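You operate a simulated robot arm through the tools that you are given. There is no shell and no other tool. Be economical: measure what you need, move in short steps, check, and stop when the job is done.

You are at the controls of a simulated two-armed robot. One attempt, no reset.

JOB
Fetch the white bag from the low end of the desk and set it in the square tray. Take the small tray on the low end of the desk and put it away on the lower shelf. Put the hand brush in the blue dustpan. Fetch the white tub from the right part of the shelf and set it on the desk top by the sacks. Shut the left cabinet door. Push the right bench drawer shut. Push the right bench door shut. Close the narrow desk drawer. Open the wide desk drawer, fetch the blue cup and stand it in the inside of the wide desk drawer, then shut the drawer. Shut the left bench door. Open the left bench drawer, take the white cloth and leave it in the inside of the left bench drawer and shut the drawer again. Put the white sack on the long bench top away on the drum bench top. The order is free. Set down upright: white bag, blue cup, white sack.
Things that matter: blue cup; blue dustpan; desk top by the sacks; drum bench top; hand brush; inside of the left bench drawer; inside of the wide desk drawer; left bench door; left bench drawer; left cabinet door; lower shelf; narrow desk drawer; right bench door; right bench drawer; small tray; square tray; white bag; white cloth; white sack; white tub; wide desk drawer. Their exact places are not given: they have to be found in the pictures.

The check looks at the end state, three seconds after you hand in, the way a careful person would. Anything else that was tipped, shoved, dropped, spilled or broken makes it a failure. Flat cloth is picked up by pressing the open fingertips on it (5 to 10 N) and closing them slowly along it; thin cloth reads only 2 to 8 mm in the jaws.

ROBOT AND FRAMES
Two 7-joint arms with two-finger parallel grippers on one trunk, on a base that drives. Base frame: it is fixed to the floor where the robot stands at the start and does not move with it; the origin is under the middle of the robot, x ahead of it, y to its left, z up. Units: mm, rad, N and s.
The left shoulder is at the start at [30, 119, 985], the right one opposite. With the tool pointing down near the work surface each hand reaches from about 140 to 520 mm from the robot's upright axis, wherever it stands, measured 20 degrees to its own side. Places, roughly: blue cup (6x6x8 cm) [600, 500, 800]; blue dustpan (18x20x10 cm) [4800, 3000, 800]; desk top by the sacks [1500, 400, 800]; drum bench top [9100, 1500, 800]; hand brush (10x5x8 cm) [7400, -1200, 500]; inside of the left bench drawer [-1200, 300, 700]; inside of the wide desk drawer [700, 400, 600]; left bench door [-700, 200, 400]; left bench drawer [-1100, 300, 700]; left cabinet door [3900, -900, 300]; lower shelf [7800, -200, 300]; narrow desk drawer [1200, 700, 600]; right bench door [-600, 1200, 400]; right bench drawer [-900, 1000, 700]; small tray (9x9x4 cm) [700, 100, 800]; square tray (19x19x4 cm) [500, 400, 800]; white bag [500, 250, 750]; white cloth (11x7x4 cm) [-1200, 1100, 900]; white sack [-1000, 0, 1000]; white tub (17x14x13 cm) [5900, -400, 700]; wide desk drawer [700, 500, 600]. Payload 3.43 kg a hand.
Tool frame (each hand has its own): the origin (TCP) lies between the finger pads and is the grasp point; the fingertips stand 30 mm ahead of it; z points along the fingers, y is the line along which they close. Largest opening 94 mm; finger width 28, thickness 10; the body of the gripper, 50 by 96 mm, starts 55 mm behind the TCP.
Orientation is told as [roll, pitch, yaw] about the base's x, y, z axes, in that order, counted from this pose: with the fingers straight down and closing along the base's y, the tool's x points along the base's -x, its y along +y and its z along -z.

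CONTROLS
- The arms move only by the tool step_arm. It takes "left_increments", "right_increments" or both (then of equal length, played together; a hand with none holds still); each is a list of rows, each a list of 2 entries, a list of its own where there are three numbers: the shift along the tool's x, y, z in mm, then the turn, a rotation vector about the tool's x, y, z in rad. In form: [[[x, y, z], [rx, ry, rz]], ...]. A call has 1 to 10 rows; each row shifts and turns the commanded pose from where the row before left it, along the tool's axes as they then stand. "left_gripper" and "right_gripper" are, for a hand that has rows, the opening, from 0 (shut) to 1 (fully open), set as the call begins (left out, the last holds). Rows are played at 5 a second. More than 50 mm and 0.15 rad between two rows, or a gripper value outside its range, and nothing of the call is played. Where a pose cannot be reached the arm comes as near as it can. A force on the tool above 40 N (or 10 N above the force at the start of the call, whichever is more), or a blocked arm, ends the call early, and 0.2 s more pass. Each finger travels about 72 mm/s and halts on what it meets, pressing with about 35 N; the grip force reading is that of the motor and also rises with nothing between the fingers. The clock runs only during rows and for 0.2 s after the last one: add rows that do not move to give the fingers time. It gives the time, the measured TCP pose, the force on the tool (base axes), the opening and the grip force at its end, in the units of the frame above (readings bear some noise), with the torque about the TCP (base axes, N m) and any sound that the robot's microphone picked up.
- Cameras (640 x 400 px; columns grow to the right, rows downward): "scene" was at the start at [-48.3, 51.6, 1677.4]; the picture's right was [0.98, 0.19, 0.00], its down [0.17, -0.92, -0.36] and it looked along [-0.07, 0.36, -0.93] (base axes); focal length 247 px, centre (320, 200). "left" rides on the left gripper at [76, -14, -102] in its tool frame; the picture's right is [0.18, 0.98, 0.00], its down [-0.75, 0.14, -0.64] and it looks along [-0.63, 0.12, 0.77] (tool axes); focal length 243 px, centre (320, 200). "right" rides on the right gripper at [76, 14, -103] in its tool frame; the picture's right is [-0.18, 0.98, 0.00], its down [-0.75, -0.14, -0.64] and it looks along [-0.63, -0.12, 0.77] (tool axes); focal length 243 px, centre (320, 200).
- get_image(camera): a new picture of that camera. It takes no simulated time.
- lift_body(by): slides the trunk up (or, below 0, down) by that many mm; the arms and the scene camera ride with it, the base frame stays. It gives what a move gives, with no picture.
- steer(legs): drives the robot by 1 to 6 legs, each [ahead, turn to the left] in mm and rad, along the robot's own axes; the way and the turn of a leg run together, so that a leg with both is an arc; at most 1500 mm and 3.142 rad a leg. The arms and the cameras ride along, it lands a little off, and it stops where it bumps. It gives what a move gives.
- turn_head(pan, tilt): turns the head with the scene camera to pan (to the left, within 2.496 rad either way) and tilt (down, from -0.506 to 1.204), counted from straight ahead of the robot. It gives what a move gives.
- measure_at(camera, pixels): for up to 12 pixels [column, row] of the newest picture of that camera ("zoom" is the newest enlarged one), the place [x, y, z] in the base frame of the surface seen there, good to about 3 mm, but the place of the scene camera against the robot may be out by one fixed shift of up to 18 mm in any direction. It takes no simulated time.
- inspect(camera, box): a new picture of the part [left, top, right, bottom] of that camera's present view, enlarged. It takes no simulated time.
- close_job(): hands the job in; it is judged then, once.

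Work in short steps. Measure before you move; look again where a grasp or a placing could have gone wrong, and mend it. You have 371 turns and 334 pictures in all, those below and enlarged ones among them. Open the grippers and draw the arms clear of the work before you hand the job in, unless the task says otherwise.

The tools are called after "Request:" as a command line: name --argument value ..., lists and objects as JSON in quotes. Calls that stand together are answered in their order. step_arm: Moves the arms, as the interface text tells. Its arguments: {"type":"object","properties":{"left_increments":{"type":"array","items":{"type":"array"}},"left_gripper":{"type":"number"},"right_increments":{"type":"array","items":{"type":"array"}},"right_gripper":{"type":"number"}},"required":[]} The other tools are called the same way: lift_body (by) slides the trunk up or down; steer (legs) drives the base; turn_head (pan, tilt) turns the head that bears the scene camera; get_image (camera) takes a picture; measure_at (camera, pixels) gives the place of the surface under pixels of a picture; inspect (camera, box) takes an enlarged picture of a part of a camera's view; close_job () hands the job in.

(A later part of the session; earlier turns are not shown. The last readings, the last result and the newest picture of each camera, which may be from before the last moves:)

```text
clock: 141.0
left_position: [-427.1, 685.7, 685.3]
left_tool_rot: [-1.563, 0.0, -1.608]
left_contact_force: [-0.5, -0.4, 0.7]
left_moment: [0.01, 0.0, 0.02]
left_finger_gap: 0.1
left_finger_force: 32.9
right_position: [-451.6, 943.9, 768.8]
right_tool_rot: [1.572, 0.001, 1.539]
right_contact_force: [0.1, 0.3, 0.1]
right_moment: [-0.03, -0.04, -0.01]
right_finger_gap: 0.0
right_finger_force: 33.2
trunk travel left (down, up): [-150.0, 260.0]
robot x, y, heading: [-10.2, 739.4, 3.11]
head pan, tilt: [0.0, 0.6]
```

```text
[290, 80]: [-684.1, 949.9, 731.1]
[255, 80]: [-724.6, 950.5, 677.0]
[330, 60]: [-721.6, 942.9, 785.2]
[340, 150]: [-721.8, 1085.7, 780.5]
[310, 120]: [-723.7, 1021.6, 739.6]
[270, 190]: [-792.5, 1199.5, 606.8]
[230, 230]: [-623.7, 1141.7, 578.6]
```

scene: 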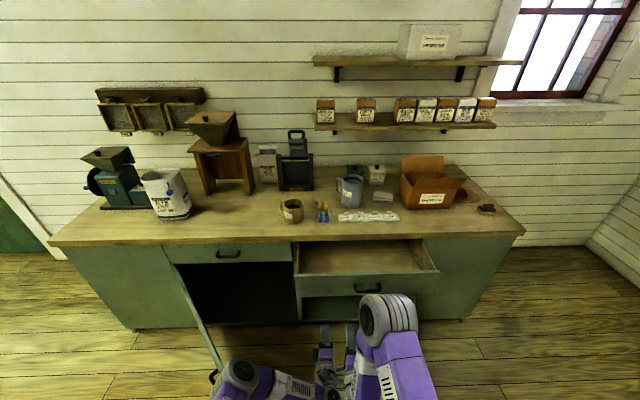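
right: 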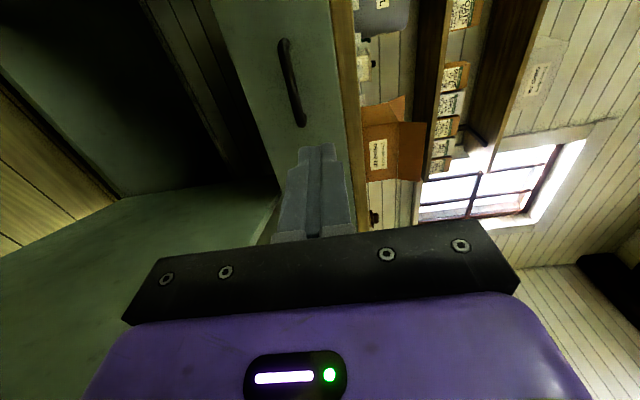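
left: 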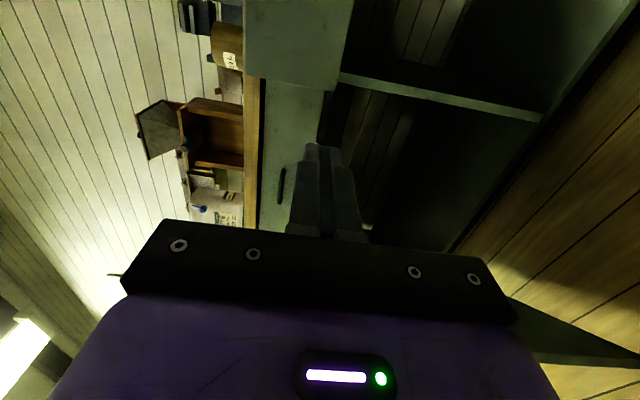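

Push the right drawer: straighten heading and drive ahead 380.

Request:
steer --legs '[[0, 0.03], [380, 0]]'

Request:
step_arm --right_increments '[[[0, 0, 12], [0, 0, 0]], [[0, 0, 12], [0, 0, 0]], [[0, 0, 10], [0, 0, 0]], [[0, 0, 8], [0, 0, 0]], [[0, 0, 6], [0, 0, 0]], [[0, 0, 5], [0, 0, 0]], [[0, 0, 5], [0, 0, 0]], [[0, 0, 5], [0, 0, 0]], [[0, 0, 5], [0, 0, 0]]]'

Request:
get_image --camera "right"

Request:
get_image --camera "scene"

```text
clock: 143.8
left_position: [-802.2, 674.1, 685.4]
left_tool_rot: [-1.566, 0.0, -1.576]
left_contact_force: [0.3, -0.9, -0.5]
left_moment: [0.02, 0.02, 0.02]
left_finger_gap: 0.0
left_finger_force: 32.4
right_position: [-835.9, 930.5, 769.1]
right_tool_rot: [1.57, 0.0, 1.569]
right_contact_force: [-1.1, 0.2, 0.3]
right_moment: [-0.03, -0.06, -0.02]
right_finger_gap: 0.1
right_finger_force: 32.8
trunk travel left (down, up): [-150.0, 260.0]
robot x, y, heading: [-390.1, 742.7, 3.141]
head pan, tilt: [0.0, 0.6]
```

```text
clock: 145.8
left_position: [-801.5, 673.4, 686.1]
left_tool_rot: [-1.568, 0.001, -1.577]
left_contact_force: [-0.2, -0.3, 0.0]
left_moment: [0.01, 0.03, -0.03]
left_finger_gap: 0.0
left_finger_force: 32.8
right_position: [-899.3, 931.1, 767.9]
right_tool_rot: [1.567, -0.001, 1.568]
right_contact_force: [29.2, -1.5, 1.2]
right_moment: [-0.02, 0.07, 0.42]
right_finger_gap: 0.0
right_finger_force: 32.5
trunk travel left (down, up): [-150.0, 260.0]
robot x, y, heading: [-390.4, 744.5, 3.139]
head pan, tilt: [0.0, 0.6]
```

```text
283 pictures are left
```

right: 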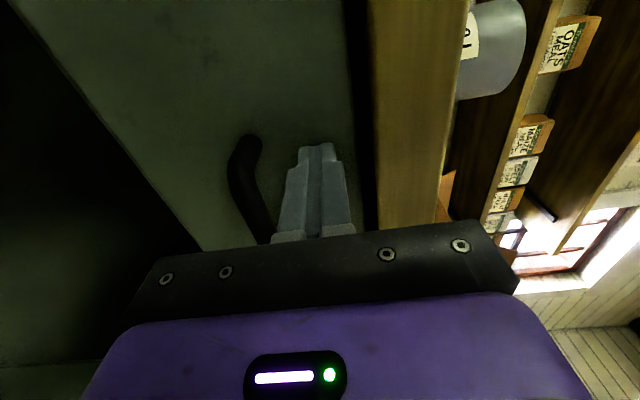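

```text
282 pictures are left
```

scene: 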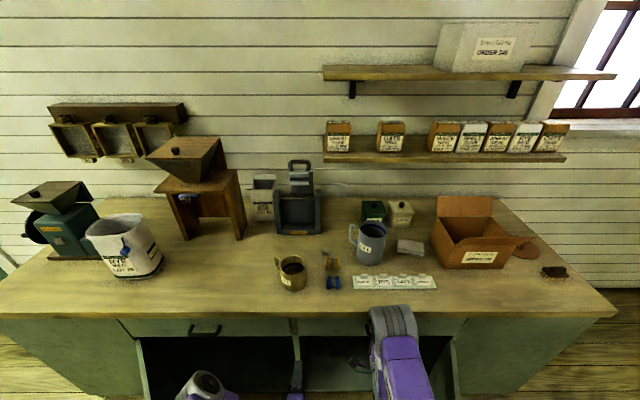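

29 N resistance: at its stop. Check against the left drawer's face with the left camera.

Request:
measure_at --camera "right" --pixels '[[200, 80], [300, 80], [390, 100]]'

Request:
get_image --camera "left"

```text
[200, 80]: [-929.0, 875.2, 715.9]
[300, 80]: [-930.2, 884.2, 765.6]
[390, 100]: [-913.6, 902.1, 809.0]
```

```text
281 pictures are left
```

left: 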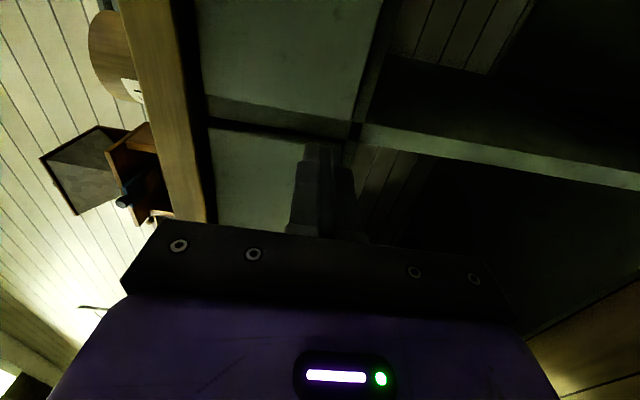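

Request:
measure_at --camera "left" --pixels '[[250, 60], [230, 90], [250, 150], [240, 190], [280, 110]]'

```text
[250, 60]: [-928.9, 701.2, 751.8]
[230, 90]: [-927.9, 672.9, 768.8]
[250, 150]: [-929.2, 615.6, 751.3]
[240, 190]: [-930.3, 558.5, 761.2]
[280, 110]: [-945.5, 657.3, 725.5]
```

Drawer flush. Next the left bench door: back off to x≈0, go to y≈450, lower the trunk.

Request:
steer --legs '[[-390, 0], [0, 1.571], [293, 0], [0, -1.571]]'

Request:
lift_body --by -140

Request:
step_arm --left_increments '[[[0, 35, 0], [0, 0, 0]], [[0, 0, 0], [0, 0, 0]], [[0, 0, 0], [0, 0, 0]], [[0, 0, 0], [0, 0, 0]]]' --right_increments '[[[0, 30, -35], [0, 0, 0]], [[0, 30, -35], [0, 0, 0]], [[0, 30, -35], [0, 0, 0]], [[0, 0, 0], [0, 0, 0]]]'

Request:
get_image --camera "left"

Request:
get_image --camera "scene"

```text
clock: 157.6
left_position: [-412.0, 387.6, 685.6]
left_tool_rot: [-1.563, 0.0, -1.598]
left_contact_force: [0.7, 0.5, 0.4]
left_moment: [0.01, 0.01, -0.01]
left_finger_gap: 0.0
left_finger_force: 32.6
right_position: [-508.3, 645.7, 768.6]
right_tool_rot: [1.572, 0.0, 1.549]
right_contact_force: [0.7, 0.2, 0.2]
right_moment: [0.0, 0.03, 0.01]
right_finger_gap: 0.0
right_finger_force: 32.3
trunk travel left (down, up): [-150.0, 260.0]
robot x, y, heading: [2.1, 447.7, 3.118]
head pan, tilt: [0.0, 0.6]
```

```text
clock: 159.2
left_position: [-412.7, 387.8, 545.1]
left_tool_rot: [-1.563, -0.001, -1.6]
left_contact_force: [-0.5, 0.7, -0.4]
left_moment: [-0.01, 0.0, -0.01]
left_finger_gap: 0.0
left_finger_force: 33.2
right_position: [-508.0, 646.4, 629.0]
right_tool_rot: [1.573, 0.001, 1.548]
right_contact_force: [-0.1, 0.4, 0.1]
right_moment: [0.02, 0.01, 0.02]
right_finger_gap: 0.0
right_finger_force: 32.8
trunk travel left (down, up): [-10.0, 400.0]
robot x, y, heading: [2.4, 451.7, 3.12]
head pan, tilt: [0.0, 0.6]
```

```text
clock: 160.2
left_position: [-411.6, 386.4, 510.1]
left_tool_rot: [-1.562, 0.0, -1.598]
left_contact_force: [-0.8, 0.2, 0.1]
left_moment: [-0.01, -0.02, 0.01]
left_finger_gap: 0.0
left_finger_force: 33.0
right_position: [-403.0, 647.1, 719.8]
right_tool_rot: [1.573, 0.001, 1.549]
right_contact_force: [0.3, 0.4, 0.1]
right_moment: [-0.01, 0.03, 0.02]
right_finger_gap: 0.1
right_finger_force: 33.3
trunk travel left (down, up): [-10.0, 400.0]
robot x, y, heading: [-1.1, 448.0, 3.116]
head pan, tilt: [0.0, 0.6]
```

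```text
280 pictures are left
```

left: 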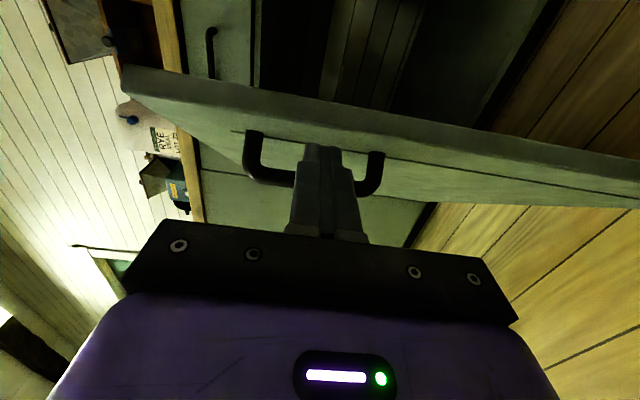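

```text
279 pictures are left
```

scene: 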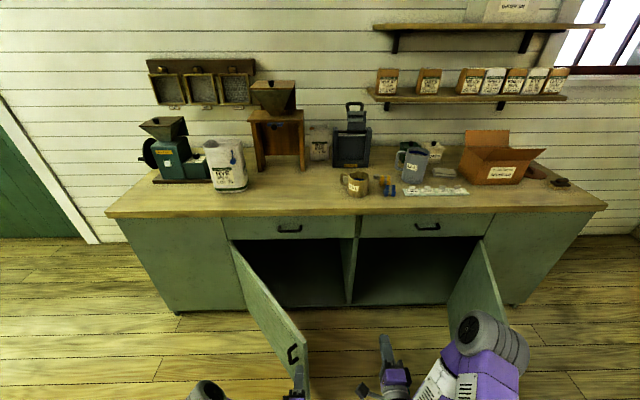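

The handle is in line with the fist; measure and move the hand toward the hinge side by ~90.

Request:
measure_at --camera "left" --pixels '[[253, 170], [375, 175], [240, 120], [200, 110], [400, 200], [230, 140], [220, 180], [480, 145]]'

Request:
step_arm --left_increments '[[[-35, 0, 0], [0, 0, 0]], [[-35, 0, 0], [0, 0, 0]], [[-30, 0, 0], [0, 0, 0]]]'

Request:
get_image --camera "left"

```text
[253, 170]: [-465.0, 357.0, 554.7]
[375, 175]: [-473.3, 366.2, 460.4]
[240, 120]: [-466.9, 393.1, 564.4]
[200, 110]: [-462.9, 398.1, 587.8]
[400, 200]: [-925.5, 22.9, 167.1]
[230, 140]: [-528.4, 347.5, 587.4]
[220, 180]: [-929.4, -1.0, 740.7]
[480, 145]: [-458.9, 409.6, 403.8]
```

```text
clock: 161.0
left_position: [-414.6, 286.7, 508.1]
left_tool_rot: [-1.565, -0.002, -1.599]
left_contact_force: [-0.8, 0.4, 0.1]
left_moment: [-0.01, 0.0, 0.03]
left_finger_gap: 0.0
left_finger_force: 32.8
right_position: [-403.1, 647.7, 720.1]
right_tool_rot: [1.57, 0.0, 1.549]
right_contact_force: [0.0, 0.1, -0.8]
right_moment: [0.03, 0.01, 0.0]
right_finger_gap: 0.0
right_finger_force: 33.4
trunk travel left (down, up): [-10.0, 400.0]
robot x, y, heading: [-0.4, 446.8, 3.126]
head pan, tilt: [0.0, 0.6]
```

```text
278 pictures are left
```

left: 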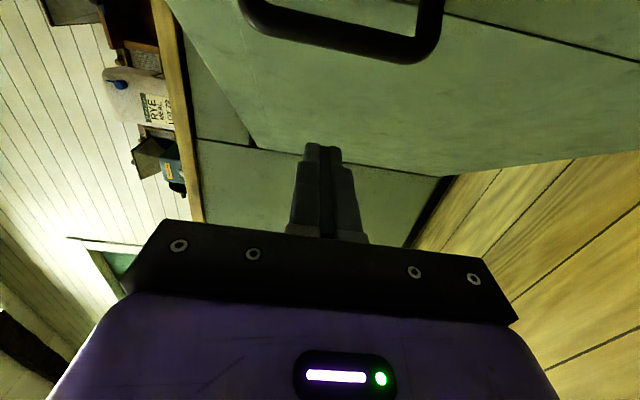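

The camera would catch the handle; better to push nearer the hinge (y≈200) with the arm extended. Shift the robot to y≈300.

Request:
steer --legs '[[0, 1.571], [147, 0], [0, -1.55]]'

Request:
step_arm --left_increments '[[[30, 0, 25], [0, 0, 0]], [[30, 0, 25], [0, 0, 0]], [[0, 0, 25], [0, 0, 0]], [[0, 0, 25], [0, 0, 0]], [[0, 0, 0], [0, 0, 0]]]'

Request:
get_image --camera "left"

```text
clock: 164.6
left_position: [73.1, 12.7, 509.9]
left_tool_rot: [-1.569, 0.01, -0.225]
left_contact_force: [-0.3, -0.6, -0.7]
left_moment: [-0.05, -0.04, 0.02]
left_finger_gap: 0.3
left_finger_force: 33.0
right_position: [-263.6, 81.8, 720.0]
right_tool_rot: [1.57, 0.003, 2.951]
right_contact_force: [-0.2, -0.9, -0.3]
right_moment: [0.02, 0.04, 0.02]
right_finger_gap: 0.1
right_finger_force: 33.0
trunk travel left (down, up): [-10.0, 400.0]
robot x, y, heading: [1.6, 449.8, -1.764]
head pan, tilt: [0.0, 0.6]
stopped in leg 1: the robot was blocked; the commanded pose is now the measured one
```

```text
clock: 165.8
left_position: [-5.6, -72.5, 512.1]
left_tool_rot: [-1.569, 0.012, -0.222]
left_contact_force: [0.1, 0.1, 0.0]
left_moment: [-0.01, 0.01, 0.0]
left_finger_gap: 0.0
left_finger_force: 32.8
right_position: [-262.0, 80.9, 720.3]
right_tool_rot: [1.571, 0.0, 2.95]
right_contact_force: [-0.7, 0.1, -0.3]
right_moment: [0.01, 0.01, -0.01]
right_finger_gap: 0.0
right_finger_force: 32.3
trunk travel left (down, up): [-10.0, 400.0]
robot x, y, heading: [-2.7, 446.8, -1.766]
head pan, tilt: [0.0, 0.6]
```

```text
277 pictures are left
```

left: 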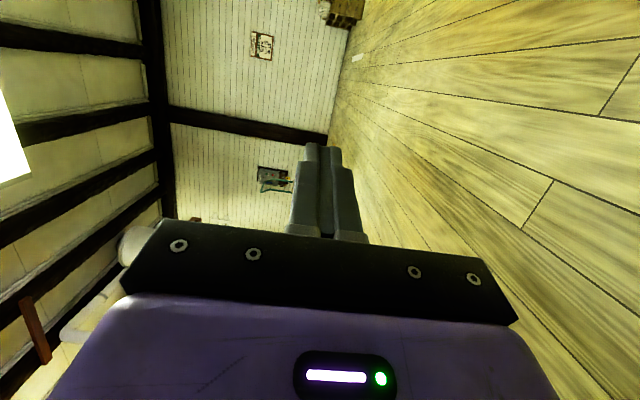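

Turn was blocked, probably the left elbow against the desk. Look to my left.

Request:
turn_head --pan 1.5 --tilt 0.9

Request:
get_image --camera "scene"

```text
clock: 167.4
left_position: [-6.6, -71.6, 511.6]
left_tool_rot: [-1.567, 0.011, -0.221]
left_contact_force: [0.4, 0.4, -0.4]
left_moment: [0.01, 0.01, -0.05]
left_finger_gap: 0.0
left_finger_force: 33.4
right_position: [-261.8, 80.8, 720.0]
right_tool_rot: [1.57, 0.0, 2.95]
right_contact_force: [0.3, 1.0, 0.0]
right_moment: [-0.02, 0.01, 0.03]
right_finger_gap: 0.0
right_finger_force: 33.5
trunk travel left (down, up): [-10.0, 400.0]
robot x, y, heading: [1.5, 450.2, -1.762]
head pan, tilt: [1.499, 0.901]
```

```text
276 pictures are left
```

scene: 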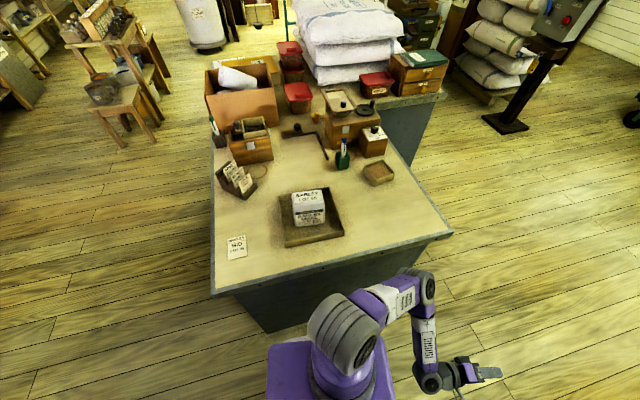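

Nothing disturbed. Turn away to the right and go to about (−110,300) facing the bench.

Request:
steer --legs '[[0, -0.48], [180, 0], [0, -0.895]]'

Request:
turn_head --pan 0.0 --tilt 0.8

Request:
get_image --camera "left"

Request:
get_image --camera "scene"

```text
clock: 172.6
left_position: [-624.1, 206.2, 511.9]
left_tool_rot: [-1.567, 0.01, -1.594]
left_contact_force: [0.1, 0.2, 0.7]
left_moment: [-0.02, 0.02, 0.02]
left_finger_gap: 0.0
left_finger_force: 33.2
right_position: [-524.0, 490.5, 720.4]
right_tool_rot: [1.569, 0.0, 1.58]
right_contact_force: [-0.2, 0.0, 0.3]
right_moment: [0.0, -0.02, 0.04]
right_finger_gap: 0.1
right_finger_force: 32.5
trunk travel left (down, up): [-10.0, 400.0]
robot x, y, heading: [-118.0, 305.4, -3.14]
head pan, tilt: [1.499, 0.901]
```

```text
clock: 174.2
left_position: [-624.8, 206.5, 511.1]
left_tool_rot: [-1.569, 0.011, -1.594]
left_contact_force: [-0.9, -0.2, 0.0]
left_moment: [0.01, 0.0, 0.03]
left_finger_gap: 0.0
left_finger_force: 33.1
right_position: [-523.8, 488.9, 719.5]
right_tool_rot: [1.57, -0.001, 1.577]
right_contact_force: [0.6, -0.7, -0.2]
right_moment: [-0.01, 0.01, 0.03]
right_finger_gap: 0.0
right_finger_force: 32.7
trunk travel left (down, up): [-10.0, 400.0]
robot x, y, heading: [-115.3, 303.7, -3.135]
head pan, tilt: [0.0, 0.799]
```

```text
275 pictures are left
```

left: 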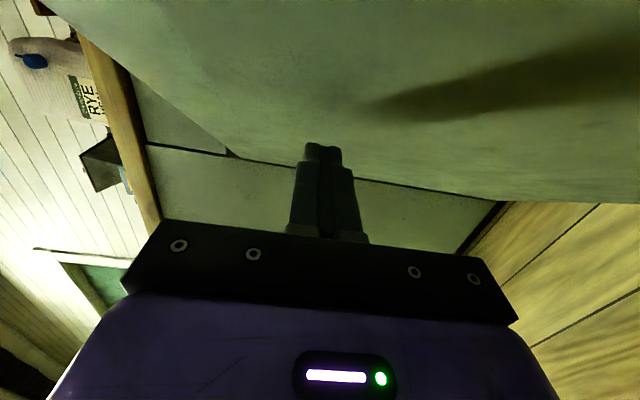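

```text
274 pictures are left
```

scene: 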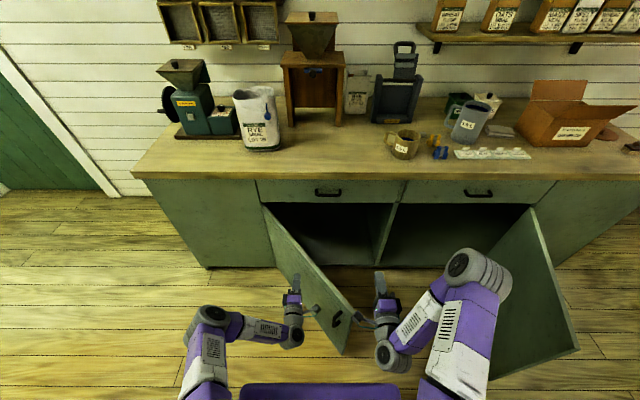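

Drive ahead in steps: first 150 to engage the door.

Request:
steer --legs '[[170, 0]]'

Request:
get_image --camera "scene"

```text
clock: 175.7
left_position: [-795.0, 204.2, 511.3]
left_tool_rot: [-1.569, 0.01, -1.592]
left_contact_force: [0.4, -0.5, 0.5]
left_moment: [0.0, 0.0, -0.01]
left_finger_gap: 0.1
left_finger_force: 33.0
right_position: [-696.4, 486.3, 718.8]
right_tool_rot: [1.572, 0.0, 1.581]
right_contact_force: [0.3, 0.3, -1.0]
right_moment: [-0.01, 0.01, 0.0]
right_finger_gap: 0.0
right_finger_force: 32.9
trunk travel left (down, up): [-10.0, 400.0]
robot x, y, heading: [-286.7, 301.6, -3.132]
head pan, tilt: [0.0, 0.799]
```

```text
273 pictures are left
```

scene: 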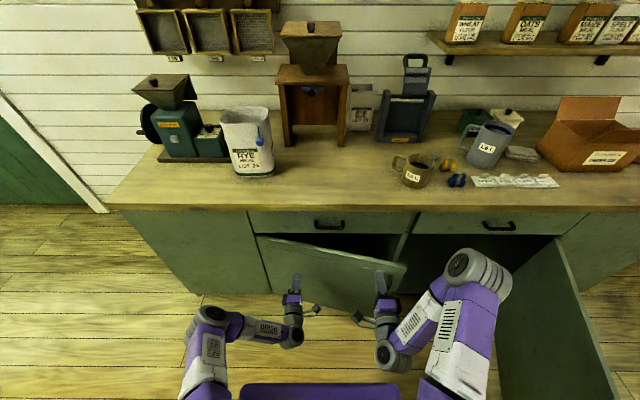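

Working. Continue 85, then finish with the arm.

Request:
steer --legs '[[80, 0]]'

Request:
step_arm --left_increments '[[[0, 0, 6], [0, 0, 0]], [[0, 0, 6], [0, 0, 0]], [[0, 0, 6], [0, 0, 0]], [[0, 0, 5], [0, 0, 0]], [[0, 0, 5], [0, 0, 0]], [[0, 0, 4], [0, 0, 0]], [[0, 0, 4], [0, 0, 0]], [[0, 0, 4], [0, 0, 0]]]'

Request:
get_image --camera "scene"

```text
clock: 176.8
left_position: [-875.7, 203.1, 511.4]
left_tool_rot: [-1.57, 0.01, -1.589]
left_contact_force: [-0.5, -0.4, 0.3]
left_moment: [-0.01, -0.01, -0.01]
left_finger_gap: 0.2
left_finger_force: 32.8
right_position: [-776.9, 486.1, 720.3]
right_tool_rot: [1.572, 0.001, 1.581]
right_contact_force: [-0.2, 0.2, -0.9]
right_moment: [0.0, 0.01, -0.03]
right_finger_gap: 0.0
right_finger_force: 33.2
trunk travel left (down, up): [-10.0, 400.0]
robot x, y, heading: [-368.1, 300.8, -3.132]
head pan, tilt: [0.0, 0.799]
```

```text
clock: 177.9
left_position: [-897.0, 203.8, 509.6]
left_tool_rot: [-1.566, 0.009, -1.593]
left_contact_force: [9.5, -1.2, 4.4]
left_moment: [-0.03, 0.14, 0.15]
left_finger_gap: 0.0
left_finger_force: 32.8
right_position: [-774.4, 485.1, 719.7]
right_tool_rot: [1.572, 0.0, 1.582]
right_contact_force: [-0.3, 0.1, -0.4]
right_moment: [0.01, -0.03, 0.02]
right_finger_gap: 0.0
right_finger_force: 33.2
trunk travel left (down, up): [-10.0, 400.0]
robot x, y, heading: [-361.8, 302.4, -3.131]
head pan, tilt: [0.0, 0.799]
stopped in row 5 (left hand): the force on the tool passed its limit at 50 N (the readings are from after the stop); the commanded pose is now the measured one
```

```text
272 pictures are left
```

scene: 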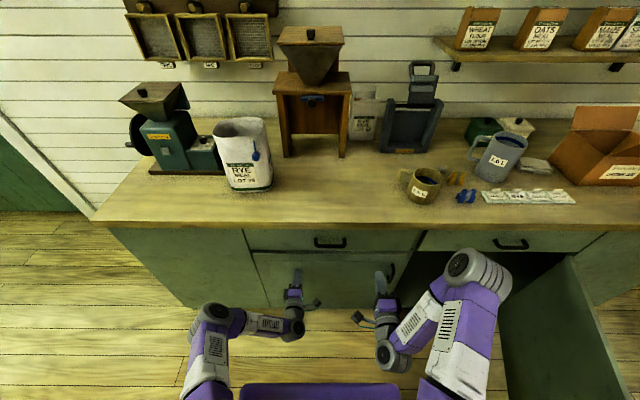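

Left door is shut. Now raise the trunk (elbows over the desk), tuck the left hand, and drive around to the outer side of the right door.

Request:
lift_body --by 200

Request:
steer --legs '[[-300, 0]]'

Request:
step_arm --left_increments '[[[0, -10, -40], [0, 0, 0]], [[0, -10, -40], [0, 0, 0]], [[0, -20, -40], [0, 0, 0]], [[0, -40, 0], [0, 0, 0]], [[0, -40, 0], [0, 0, 0]]]'

Request:
steer --legs '[[0, -1.79], [1020, 0], [0, 2.435]]'

Request:
get_image --camera "scene"

```text
clock: 180.1
left_position: [-898.8, 203.4, 711.9]
left_tool_rot: [-1.571, 0.011, -1.591]
left_contact_force: [4.6, -0.9, 2.4]
left_moment: [0.01, 0.11, 0.06]
left_finger_gap: 0.2
left_finger_force: 33.5
right_position: [-775.3, 485.7, 919.0]
right_tool_rot: [1.573, 0.0, 1.583]
right_contact_force: [-0.1, 0.7, -0.1]
right_moment: [0.0, 0.01, 0.01]
right_finger_gap: 0.0
right_finger_force: 33.1
trunk travel left (down, up): [-210.0, 200.0]
robot x, y, heading: [-360.9, 300.2, -3.13]
head pan, tilt: [0.0, 0.799]
```

```text
clock: 182.2
left_position: [-598.5, 208.1, 710.2]
left_tool_rot: [-1.566, 0.01, -1.594]
left_contact_force: [-0.3, 0.0, -0.7]
left_moment: [-0.01, -0.03, -0.03]
left_finger_gap: 0.3
left_finger_force: 32.8
right_position: [-476.1, 488.8, 920.0]
right_tool_rot: [1.572, -0.001, 1.579]
right_contact_force: [0.3, 0.2, -0.1]
right_moment: [-0.02, -0.01, -0.02]
right_finger_gap: 0.0
right_finger_force: 32.8
trunk travel left (down, up): [-210.0, 200.0]
robot x, y, heading: [-67.1, 304.3, -3.136]
head pan, tilt: [0.0, 0.799]
```

```text
clock: 183.4
left_position: [-479.8, 202.2, 829.9]
left_tool_rot: [-1.565, 0.01, -1.593]
left_contact_force: [-0.1, 0.3, 1.0]
left_moment: [-0.02, 0.0, 0.0]
left_finger_gap: 0.0
left_finger_force: 32.6
right_position: [-476.0, 489.0, 920.1]
right_tool_rot: [1.573, 0.0, 1.58]
right_contact_force: [0.0, 0.2, 0.5]
right_moment: [0.01, 0.01, 0.02]
right_finger_gap: 0.2
right_finger_force: 33.6
trunk travel left (down, up): [-210.0, 200.0]
robot x, y, heading: [-66.8, 303.6, -3.132]
head pan, tilt: [0.0, 0.799]
```

```text
clock: 198.6
left_position: [-139.7, 970.5, 830.7]
left_tool_rot: [-1.566, 0.012, -0.946]
left_contact_force: [-0.3, 0.3, -0.8]
left_moment: [0.01, -0.04, 0.05]
left_finger_gap: 0.1
left_finger_force: 33.1
right_position: [-309.6, 1199.6, 919.7]
right_tool_rot: [1.57, -0.001, 2.229]
right_contact_force: [1.2, -0.5, -0.3]
right_moment: [-0.03, -0.01, 0.0]
right_finger_gap: 0.0
right_finger_force: 33.3
trunk travel left (down, up): [-210.0, 200.0]
robot x, y, heading: [133.0, 1303.4, -2.485]
head pan, tilt: [0.0, 0.799]
```

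```text
271 pictures are left
```

scene: 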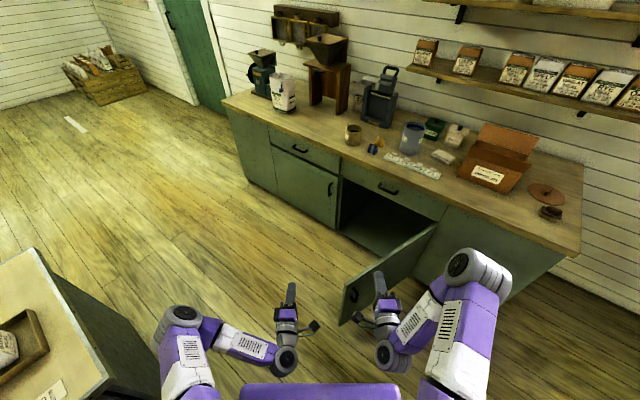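

Lower: trunk −200 and the right hand −120 to z≈600; lift the left hand a bit to stay above the door.

Request:
lift_body --by -200

Request:
step_arm --left_increments '[[[0, -40, 0], [0, 0, 0]], [[0, -40, 0], [0, 0, 0]], [[0, -40, 0], [0, 0, 0]], [[0, 0, 0], [0, 0, 0]]]' --right_increments '[[[0, -40, 0], [0, 0, 0]], [[0, -40, 0], [0, 0, 0]], [[0, -40, 0], [0, 0, 0]], [[0, 0, 0], [0, 0, 0]]]'

Request:
get_image --camera "right"

Request:
get_image --camera "scene"

```text
clock: 200.8
left_position: [-140.2, 969.1, 632.1]
left_tool_rot: [-1.564, 0.011, -0.945]
left_contact_force: [0.0, 0.8, -0.6]
left_moment: [0.0, -0.02, 0.0]
left_finger_gap: 0.2
left_finger_force: 32.7
right_position: [-309.0, 1199.1, 719.6]
right_tool_rot: [1.57, 0.0, 2.227]
right_contact_force: [0.4, 0.7, 1.1]
right_moment: [-0.01, 0.04, 0.01]
right_finger_gap: 0.0
right_finger_force: 33.2
trunk travel left (down, up): [-10.0, 400.0]
robot x, y, heading: [133.3, 1298.8, -2.486]
head pan, tilt: [0.0, 0.799]
```

```text
clock: 201.8
left_position: [-144.7, 967.3, 747.3]
left_tool_rot: [-1.567, 0.01, -0.946]
left_contact_force: [0.1, -0.4, -0.6]
left_moment: [-0.01, 0.0, -0.01]
left_finger_gap: 0.2
left_finger_force: 32.9
left hand out of reach, approached as far as the arm can: row 3
right_position: [-308.2, 1199.9, 599.7]
right_tool_rot: [1.572, 0.0, 2.228]
right_contact_force: [0.2, 0.6, 1.0]
right_moment: [-0.01, 0.02, 0.01]
right_finger_gap: 0.0
right_finger_force: 33.0
trunk travel left (down, up): [-10.0, 400.0]
robot x, y, heading: [134.5, 1300.1, -2.485]
head pan, tilt: [0.0, 0.799]
```

```text
270 pictures are left
```

right: 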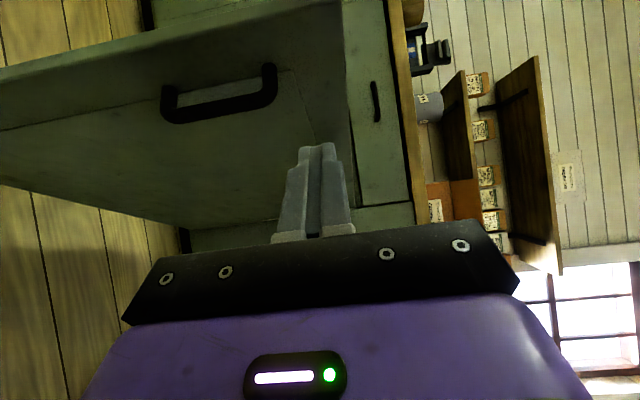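

```text
269 pictures are left
```

scene: 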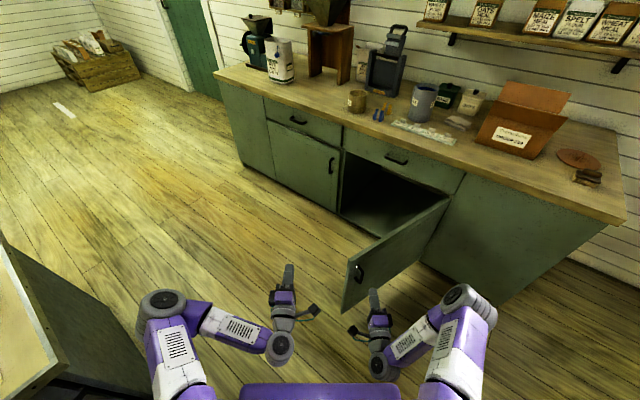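

Measure the door in the right view.

Request:
measure_at --camera "right" --pixels '[[170, 105], [270, 85], [320, 60], [345, 30], [300, 130], [330, 120], [200, 50], [150, 180], [120, 60]]'

```text
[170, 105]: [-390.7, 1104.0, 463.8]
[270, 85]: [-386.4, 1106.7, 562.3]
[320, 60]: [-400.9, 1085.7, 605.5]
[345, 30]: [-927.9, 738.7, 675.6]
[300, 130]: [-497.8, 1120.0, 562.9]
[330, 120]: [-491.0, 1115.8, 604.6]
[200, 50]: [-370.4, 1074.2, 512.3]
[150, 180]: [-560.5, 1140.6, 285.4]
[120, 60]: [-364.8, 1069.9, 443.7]
```

Geometry is good (fist z 600 over the handle at 562). Raise 6 mm and drive 400 along the chord.

Request:
step_arm --right_increments '[[[0, 6, 0], [0, 0, 0]]]'

Request:
steer --legs '[[400, 0]]'

Request:
get_image --camera "scene"

Request:
get_image --camera "right"

```text
clock: 202.2
left_position: [-144.7, 968.3, 746.5]
left_tool_rot: [-1.567, 0.01, -0.946]
left_contact_force: [-1.0, 0.5, -0.2]
left_moment: [-0.02, 0.01, 0.01]
left_finger_gap: 0.0
left_finger_force: 33.3
right_position: [-308.7, 1200.3, 606.2]
right_tool_rot: [1.574, 0.0, 2.226]
right_contact_force: [-0.1, -0.6, 0.0]
right_moment: [-0.01, 0.0, 0.0]
right_finger_gap: 0.0
right_finger_force: 33.3
trunk travel left (down, up): [-10.0, 400.0]
robot x, y, heading: [132.8, 1300.3, -2.491]
head pan, tilt: [0.0, 0.799]
```

```text
clock: 204.7
left_position: [-461.4, 728.4, 746.6]
left_tool_rot: [-1.568, 0.009, -0.949]
left_contact_force: [0.6, 0.1, 0.1]
left_moment: [0.06, -0.02, 0.0]
left_finger_gap: 0.0
left_finger_force: 33.2
right_position: [-624.1, 960.0, 607.5]
right_tool_rot: [1.571, 0.001, 2.224]
right_contact_force: [0.3, -0.6, 0.2]
right_moment: [0.0, -0.03, -0.03]
right_finger_gap: 0.1
right_finger_force: 32.7
trunk travel left (down, up): [-10.0, 400.0]
robot x, y, heading: [-185.5, 1062.1, -2.496]
head pan, tilt: [0.0, 0.799]
```

```text
268 pictures are left
```

scene: 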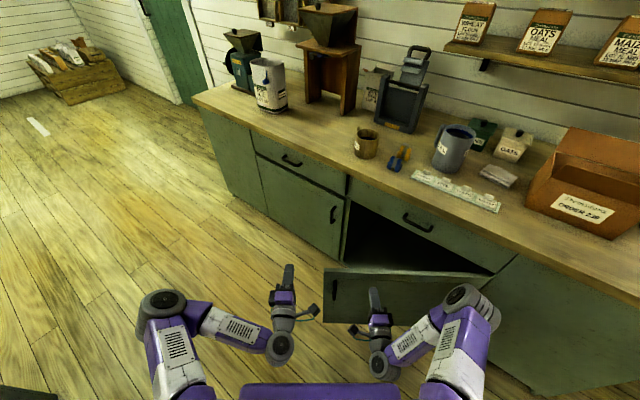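

```text
267 pictures are left
```

right: 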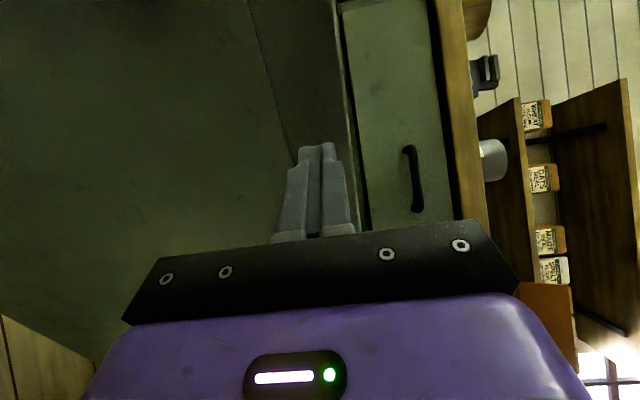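

Door follows. Drive 290 more, then finish with the arm.

Request:
steer --legs '[[300, 0]]'

Request:
step_arm --right_increments '[[[0, 0, 8], [0, 0, 0]], [[0, 0, 8], [0, 0, 0]], [[0, 0, 8], [0, 0, 0]], [[0, 0, 8], [0, 0, 0]], [[0, 0, 8], [0, 0, 0]], [[0, 0, 6], [0, 0, 0]], [[0, 0, 6], [0, 0, 0]], [[0, 0, 6], [0, 0, 0]], [[0, 0, 6], [0, 0, 0]]]'

Request:
get_image --camera "scene"

```text
clock: 206.8
left_position: [-698.8, 548.3, 747.3]
left_tool_rot: [-1.571, 0.015, -0.954]
left_contact_force: [0.3, 0.5, -0.1]
left_moment: [-0.01, 0.0, 0.0]
left_finger_gap: 0.0
left_finger_force: 33.1
right_position: [-859.0, 785.9, 606.3]
right_tool_rot: [1.568, 0.0, 2.209]
right_contact_force: [-0.2, -0.1, -0.4]
right_moment: [0.0, 0.02, 0.01]
right_finger_gap: 0.0
right_finger_force: 33.1
trunk travel left (down, up): [-10.0, 400.0]
robot x, y, heading: [-422.0, 878.4, -2.502]
head pan, tilt: [0.0, 0.799]
stopped in leg 1: the robot was blocked; the commanded pose is now the measured one
```

```text
clock: 208.4
left_position: [-698.8, 548.0, 747.7]
left_tool_rot: [-1.572, 0.014, -0.958]
left_contact_force: [1.1, 0.2, 0.4]
left_moment: [0.01, -0.01, 0.0]
left_finger_gap: 0.1
left_finger_force: 32.8
right_position: [-894.1, 753.6, 605.4]
right_tool_rot: [1.56, 0.005, 2.224]
right_contact_force: [3.9, 1.2, 0.6]
right_moment: [-0.01, 0.05, 0.03]
right_finger_gap: 0.0
right_finger_force: 33.1
trunk travel left (down, up): [-10.0, 400.0]
robot x, y, heading: [-423.1, 877.7, -2.502]
head pan, tilt: [0.0, 0.799]
stopped in row 7 (right hand): the force on the tool passed its limit at 55 N (the readings are from after the stop); the commanded pose is now the measured one
```

```text
266 pictures are left
```

scene: 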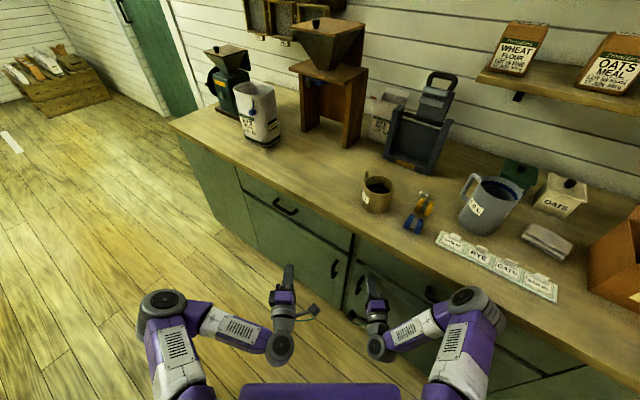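

Check whether the door is flush with the right camera.

Request:
get_image --camera "right"

Request:
measure_at --camera "right" --pixels '[[250, 60], [100, 100], [200, 130], [300, 60], [50, 200], [380, 100], [400, 150]]'

```text
265 pictures are left
```

right: 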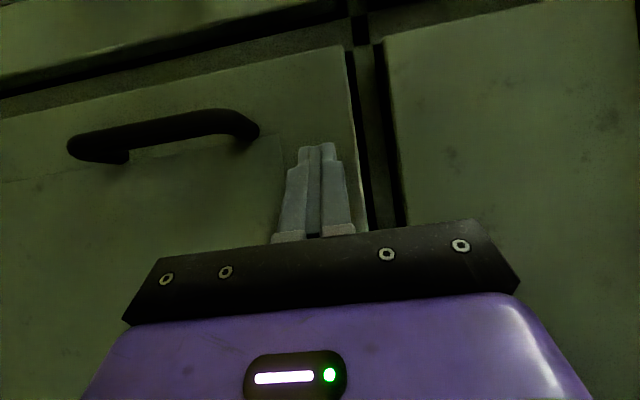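

```text
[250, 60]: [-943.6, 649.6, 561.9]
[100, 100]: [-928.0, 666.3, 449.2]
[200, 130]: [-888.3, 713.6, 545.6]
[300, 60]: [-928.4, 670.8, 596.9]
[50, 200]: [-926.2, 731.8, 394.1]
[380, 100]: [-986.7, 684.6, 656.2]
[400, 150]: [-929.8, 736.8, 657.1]
```

Door is flush with the frame. Back off, raise the trunk, face the bench, and turn the right hand down again for the cloth.

Request:
steer --legs '[[-200, 0]]'

Request:
lift_body --by 330

Request:
steer --legs '[[0, -0.64], [200, 0]]'

Request:
step_arm --right_increments '[[[0, 40, 0], [0, 0, 0]], [[0, 40, 0], [0.145, 0, 0]], [[0, 40, 0], [0.145, 0, 0]], [[0, 0, 0], [0.145, 0, 0]], [[0, 0, 0], [0.145, 0, 0]], [[0, 0, 0], [0.145, 0, 0]], [[0, 0, 0], [0.145, 0, 0]], [[0, 0, 0], [0.145, 0, 0]], [[0, 0, 0], [0.145, 0, 0]], [[0, 0, 0], [0.145, 0, 0]]]' --right_gripper 1

Request:
step_arm --right_increments '[[[0, 0, 0], [0.145, 0, 0]], [[0, 0, 0], [0.121, 0, 0]]]'

Request:
get_image --camera "right"

Request:
get_image --camera "scene"

```text
clock: 209.9
left_position: [-544.6, 667.0, 747.8]
left_tool_rot: [-1.567, 0.011, -0.958]
left_contact_force: [0.5, 0.1, -0.4]
left_moment: [0.03, 0.02, -0.01]
left_finger_gap: 0.1
left_finger_force: 32.9
right_position: [-739.7, 873.6, 601.8]
right_tool_rot: [1.557, 0.008, 2.22]
right_contact_force: [-0.5, -0.3, -0.2]
right_moment: [-0.02, 0.02, 0.02]
right_finger_gap: 0.1
right_finger_force: 32.5
trunk travel left (down, up): [-10.0, 400.0]
robot x, y, heading: [-266.2, 996.8, -2.504]
head pan, tilt: [0.0, 0.799]
```

```text
clock: 213.2
left_position: [-545.5, 666.8, 1076.9]
left_tool_rot: [-1.566, 0.011, -0.959]
left_contact_force: [0.0, -0.4, 0.1]
left_moment: [0.03, 0.04, -0.01]
left_finger_gap: 0.0
left_finger_force: 33.0
right_position: [-740.7, 874.2, 930.5]
right_tool_rot: [1.557, 0.01, 2.221]
right_contact_force: [-0.4, 0.2, -0.3]
right_moment: [0.02, -0.02, -0.01]
right_finger_gap: 0.0
right_finger_force: 33.0
trunk travel left (down, up): [-340.0, 70.0]
robot x, y, heading: [-262.2, 995.8, -2.505]
head pan, tilt: [0.0, 0.799]
```

```text
clock: 216.5
left_position: [-884.3, 894.0, 1076.5]
left_tool_rot: [-1.565, 0.012, -1.589]
left_contact_force: [-0.7, 0.6, 0.0]
left_moment: [0.05, 0.0, 0.03]
left_finger_gap: 0.0
left_finger_force: 33.3
right_position: [-921.2, 1174.7, 931.2]
right_tool_rot: [1.554, 0.009, 1.589]
right_contact_force: [0.4, -0.7, 0.6]
right_moment: [-0.01, 0.03, -0.03]
right_finger_gap: 0.0
right_finger_force: 33.2
trunk travel left (down, up): [-340.0, 70.0]
robot x, y, heading: [-465.8, 992.5, -3.133]
head pan, tilt: [0.0, 0.799]
```

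```text
clock: 218.7
left_position: [-886.1, 893.8, 1075.8]
left_tool_rot: [-1.564, 0.009, -1.589]
left_contact_force: [-0.1, 0.0, -0.4]
left_moment: [0.0, -0.03, 0.0]
left_finger_gap: 0.0
left_finger_force: 33.2
right_position: [-929.3, 1177.3, 1051.2]
right_tool_rot: [0.25, 0.009, 1.59]
right_contact_force: [-0.7, -1.0, -0.2]
right_moment: [-0.01, 0.02, 0.04]
right_finger_gap: 93.9
right_finger_force: 0.0
trunk travel left (down, up): [-340.0, 70.0]
robot x, y, heading: [-466.3, 996.0, -3.131]
head pan, tilt: [0.0, 0.799]
```

```text
clock: 219.3
left_position: [-885.0, 893.1, 1075.6]
left_tool_rot: [-1.565, 0.01, -1.59]
left_contact_force: [-0.5, -0.5, -0.6]
left_moment: [0.0, 0.01, 0.0]
left_finger_gap: 0.2
left_finger_force: 33.0
right_position: [-928.0, 1175.5, 1051.9]
right_tool_rot: [-0.017, 0.009, 1.588]
right_contact_force: [0.2, 0.1, 0.3]
right_moment: [-0.01, -0.01, 0.04]
right_finger_gap: 94.0
right_finger_force: 0.2
trunk travel left (down, up): [-340.0, 70.0]
robot x, y, heading: [-466.9, 994.0, -3.134]
head pan, tilt: [0.0, 0.799]
```

```text
264 pictures are left
```

right: 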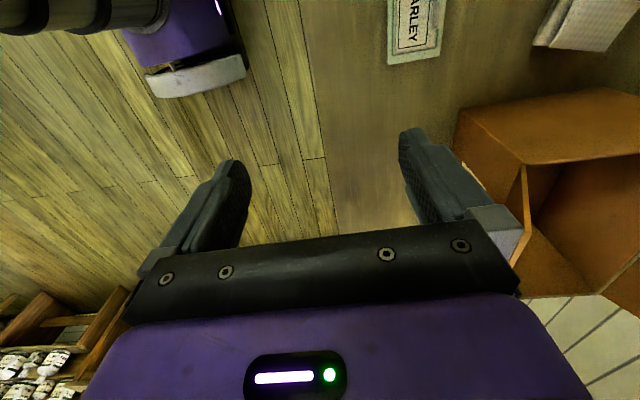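

```text
263 pictures are left
```

scene: 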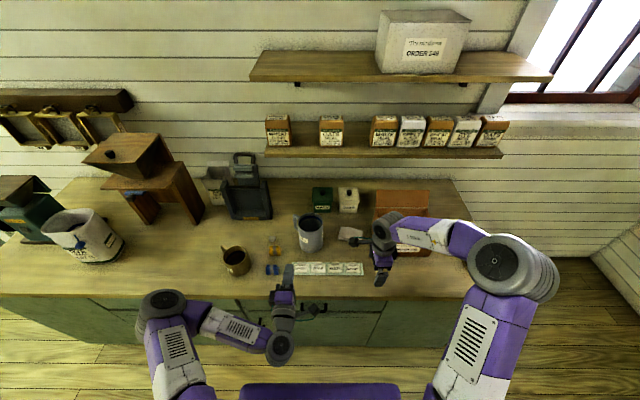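

Measure cloth and shelf edge in scene view.

Request:
measure_at --camera "scene" --pixels '[[340, 230], [360, 235], [350, 240], [345, 227], [380, 152], [400, 78], [310, 270], [350, 200], [322, 200], [307, 215], [400, 210]]'

Request:
measure_at --camera "right" --pixels '[[545, 35], [620, 45], [570, 8], [590, 25], [500, 120], [350, 150], [200, 70], [245, 70], [165, 85]]'

```text
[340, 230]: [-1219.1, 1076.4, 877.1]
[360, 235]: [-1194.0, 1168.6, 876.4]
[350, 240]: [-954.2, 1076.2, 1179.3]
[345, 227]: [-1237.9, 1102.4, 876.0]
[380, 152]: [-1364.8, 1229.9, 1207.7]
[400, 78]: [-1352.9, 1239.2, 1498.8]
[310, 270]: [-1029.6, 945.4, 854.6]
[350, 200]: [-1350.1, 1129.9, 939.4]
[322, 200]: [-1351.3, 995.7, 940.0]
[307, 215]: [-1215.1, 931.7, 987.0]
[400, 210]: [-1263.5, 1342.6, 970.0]
```

```text
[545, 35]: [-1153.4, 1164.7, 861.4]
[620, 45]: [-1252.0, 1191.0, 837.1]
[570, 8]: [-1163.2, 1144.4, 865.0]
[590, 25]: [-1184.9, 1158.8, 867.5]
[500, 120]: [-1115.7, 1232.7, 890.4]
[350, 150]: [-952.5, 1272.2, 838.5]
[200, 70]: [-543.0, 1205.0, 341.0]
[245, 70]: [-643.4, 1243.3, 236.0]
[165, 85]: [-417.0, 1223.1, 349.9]
```

Cloth centre ≈(−1195,1130), top 866, counter 838. Retract the left hand, drive ahead 262.

Request:
step_arm --left_increments '[[[-20, 0, -40], [0, 0, 0]], [[-20, 0, -40], [0, 0, 0]], [[-20, 0, -40], [0, 0, 0]]]'

Request:
steer --legs '[[255, 0]]'

Request:
get_image --camera "right"

```text
clock: 220.2
left_position: [-852.4, 850.5, 1064.1]
left_tool_rot: [-1.734, 0.109, -1.553]
left_contact_force: [-0.6, 1.0, -0.6]
left_moment: [0.0, 0.02, -0.03]
left_finger_gap: 0.0
left_finger_force: 33.2
left hand out of reach, approached as far as the arm can: row 1, 2, 3
right_position: [-928.7, 1176.8, 1051.2]
right_tool_rot: [-0.017, 0.009, 1.589]
right_contact_force: [0.3, 0.4, -1.0]
right_moment: [-0.02, -0.01, 0.03]
right_finger_gap: 93.9
right_finger_force: 0.0
trunk travel left (down, up): [-340.0, 70.0]
robot x, y, heading: [-466.8, 994.1, -3.131]
head pan, tilt: [0.0, 0.799]
stopped in row 3 (left hand): the arm was blocked; the commanded pose is now the measured one
```

```text
clock: 222.1
left_position: [-1106.4, 847.1, 1062.8]
left_tool_rot: [-1.735, 0.11, -1.552]
left_contact_force: [0.7, 0.3, -0.8]
left_moment: [0.0, -0.01, 0.05]
left_finger_gap: 0.0
left_finger_force: 33.1
right_position: [-1183.9, 1173.9, 1049.3]
right_tool_rot: [-0.018, 0.009, 1.592]
right_contact_force: [-1.0, -0.1, 0.3]
right_moment: [0.01, -0.03, 0.02]
right_finger_gap: 94.1
right_finger_force: 0.0
trunk travel left (down, up): [-340.0, 70.0]
robot x, y, heading: [-717.9, 992.5, -3.131]
head pan, tilt: [0.0, 0.799]
```

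```text
262 pictures are left
```

right: 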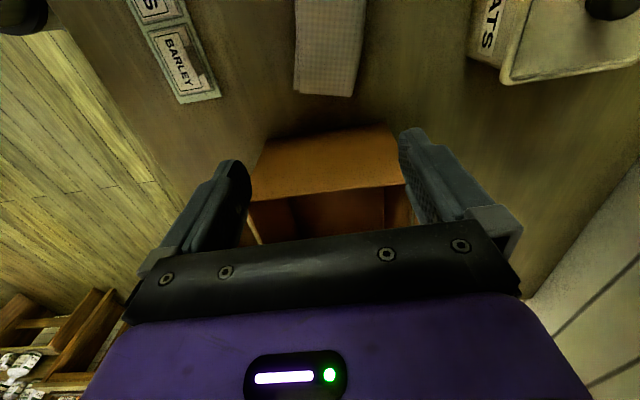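

Move the hand 60 mm toward −y to view the cloth.

Request:
step_arm --right_increments '[[[30, 0, 0], [0, 0, 0]], [[30, 0, 0], [0, 0, 0]], [[0, 0, 0], [0, 0, 0]]]'

Request:
get_image --camera "right"

Request:
inspect --camera "right" --box '[220, 0, 440, 140]'

Request:
measure_at --camera "zoom" --pixels '[[320, 200], [400, 200], [240, 200], [320, 300], [320, 100], [330, 390], [480, 300], [180, 300]]'

```text
clock: 222.9
left_position: [-1106.8, 847.6, 1063.4]
left_tool_rot: [-1.736, 0.108, -1.552]
left_contact_force: [-0.6, 0.1, -0.8]
left_moment: [0.01, -0.03, 0.01]
left_finger_gap: 0.1
left_finger_force: 33.5
right_position: [-1179.5, 1112.7, 1050.4]
right_tool_rot: [-0.017, 0.008, 1.589]
right_contact_force: [1.0, -0.1, 0.2]
right_moment: [0.03, -0.01, 0.02]
right_finger_gap: 94.1
right_finger_force: 0.0
trunk travel left (down, up): [-340.0, 70.0]
robot x, y, heading: [-722.7, 992.3, -3.134]
head pan, tilt: [0.0, 0.799]
```

```text
261 pictures are left
```

right: 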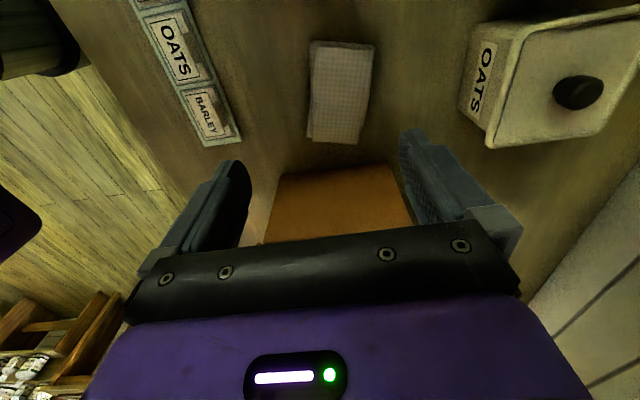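

```text
2.86 times, centred on (330, 70) of right
```

zoom: 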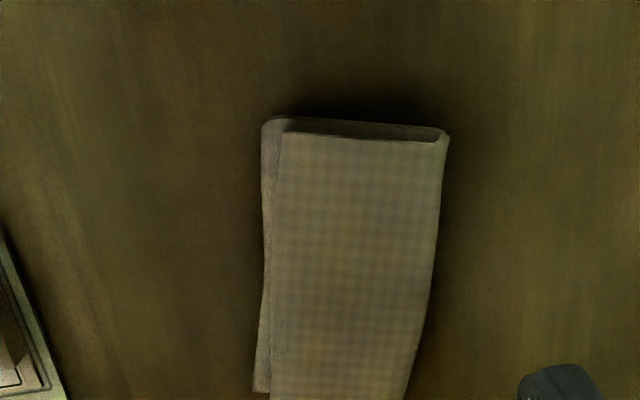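

```text
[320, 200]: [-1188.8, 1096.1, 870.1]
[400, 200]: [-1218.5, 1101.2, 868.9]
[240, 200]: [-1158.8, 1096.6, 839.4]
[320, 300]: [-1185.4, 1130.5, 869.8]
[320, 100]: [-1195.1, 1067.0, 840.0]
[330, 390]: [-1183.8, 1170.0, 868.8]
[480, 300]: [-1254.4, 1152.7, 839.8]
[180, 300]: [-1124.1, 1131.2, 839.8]
```

Straddle grip across the 65 mm width. Check OATS tub clearance.

Request:
measure_at --camera "right" --pixels '[[487, 147], [463, 110], [475, 60], [300, 180], [400, 170], [235, 140]]'

Request:
step_arm --right_increments '[[[-18, 14, 0], [0, 0, 0]], [[0, 0, 40], [0, 0, 0]], [[0, 0, 40], [0, 0, 0]], [[0, 0, 20], [0, 0, 0]]]'

Request:
get_image --camera "right"

```text
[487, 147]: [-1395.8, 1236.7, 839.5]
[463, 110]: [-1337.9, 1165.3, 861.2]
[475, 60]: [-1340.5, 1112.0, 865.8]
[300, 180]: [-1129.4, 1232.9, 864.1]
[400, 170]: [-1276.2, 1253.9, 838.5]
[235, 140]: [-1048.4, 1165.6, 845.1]
```

```text
clock: 223.9
left_position: [-1105.2, 848.1, 1064.3]
left_tool_rot: [-1.733, 0.109, -1.553]
left_contact_force: [0.6, -0.3, -0.7]
left_moment: [0.01, 0.0, 0.02]
left_finger_gap: 0.0
left_finger_force: 32.3
right_position: [-1194.3, 1129.9, 950.5]
right_tool_rot: [-0.016, 0.007, 1.589]
right_contact_force: [0.5, 0.3, -0.5]
right_moment: [-0.04, -0.01, 0.0]
right_finger_gap: 93.9
right_finger_force: 0.0
trunk travel left (down, up): [-340.0, 70.0]
robot x, y, heading: [-720.0, 993.8, -3.132]
head pan, tilt: [0.0, 0.799]
```

```text
259 pictures are left
```

right: 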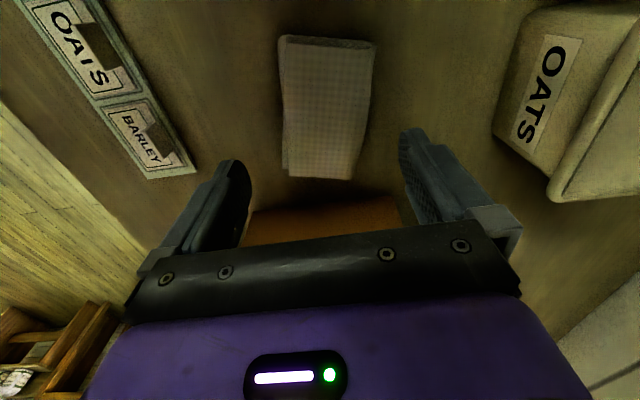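

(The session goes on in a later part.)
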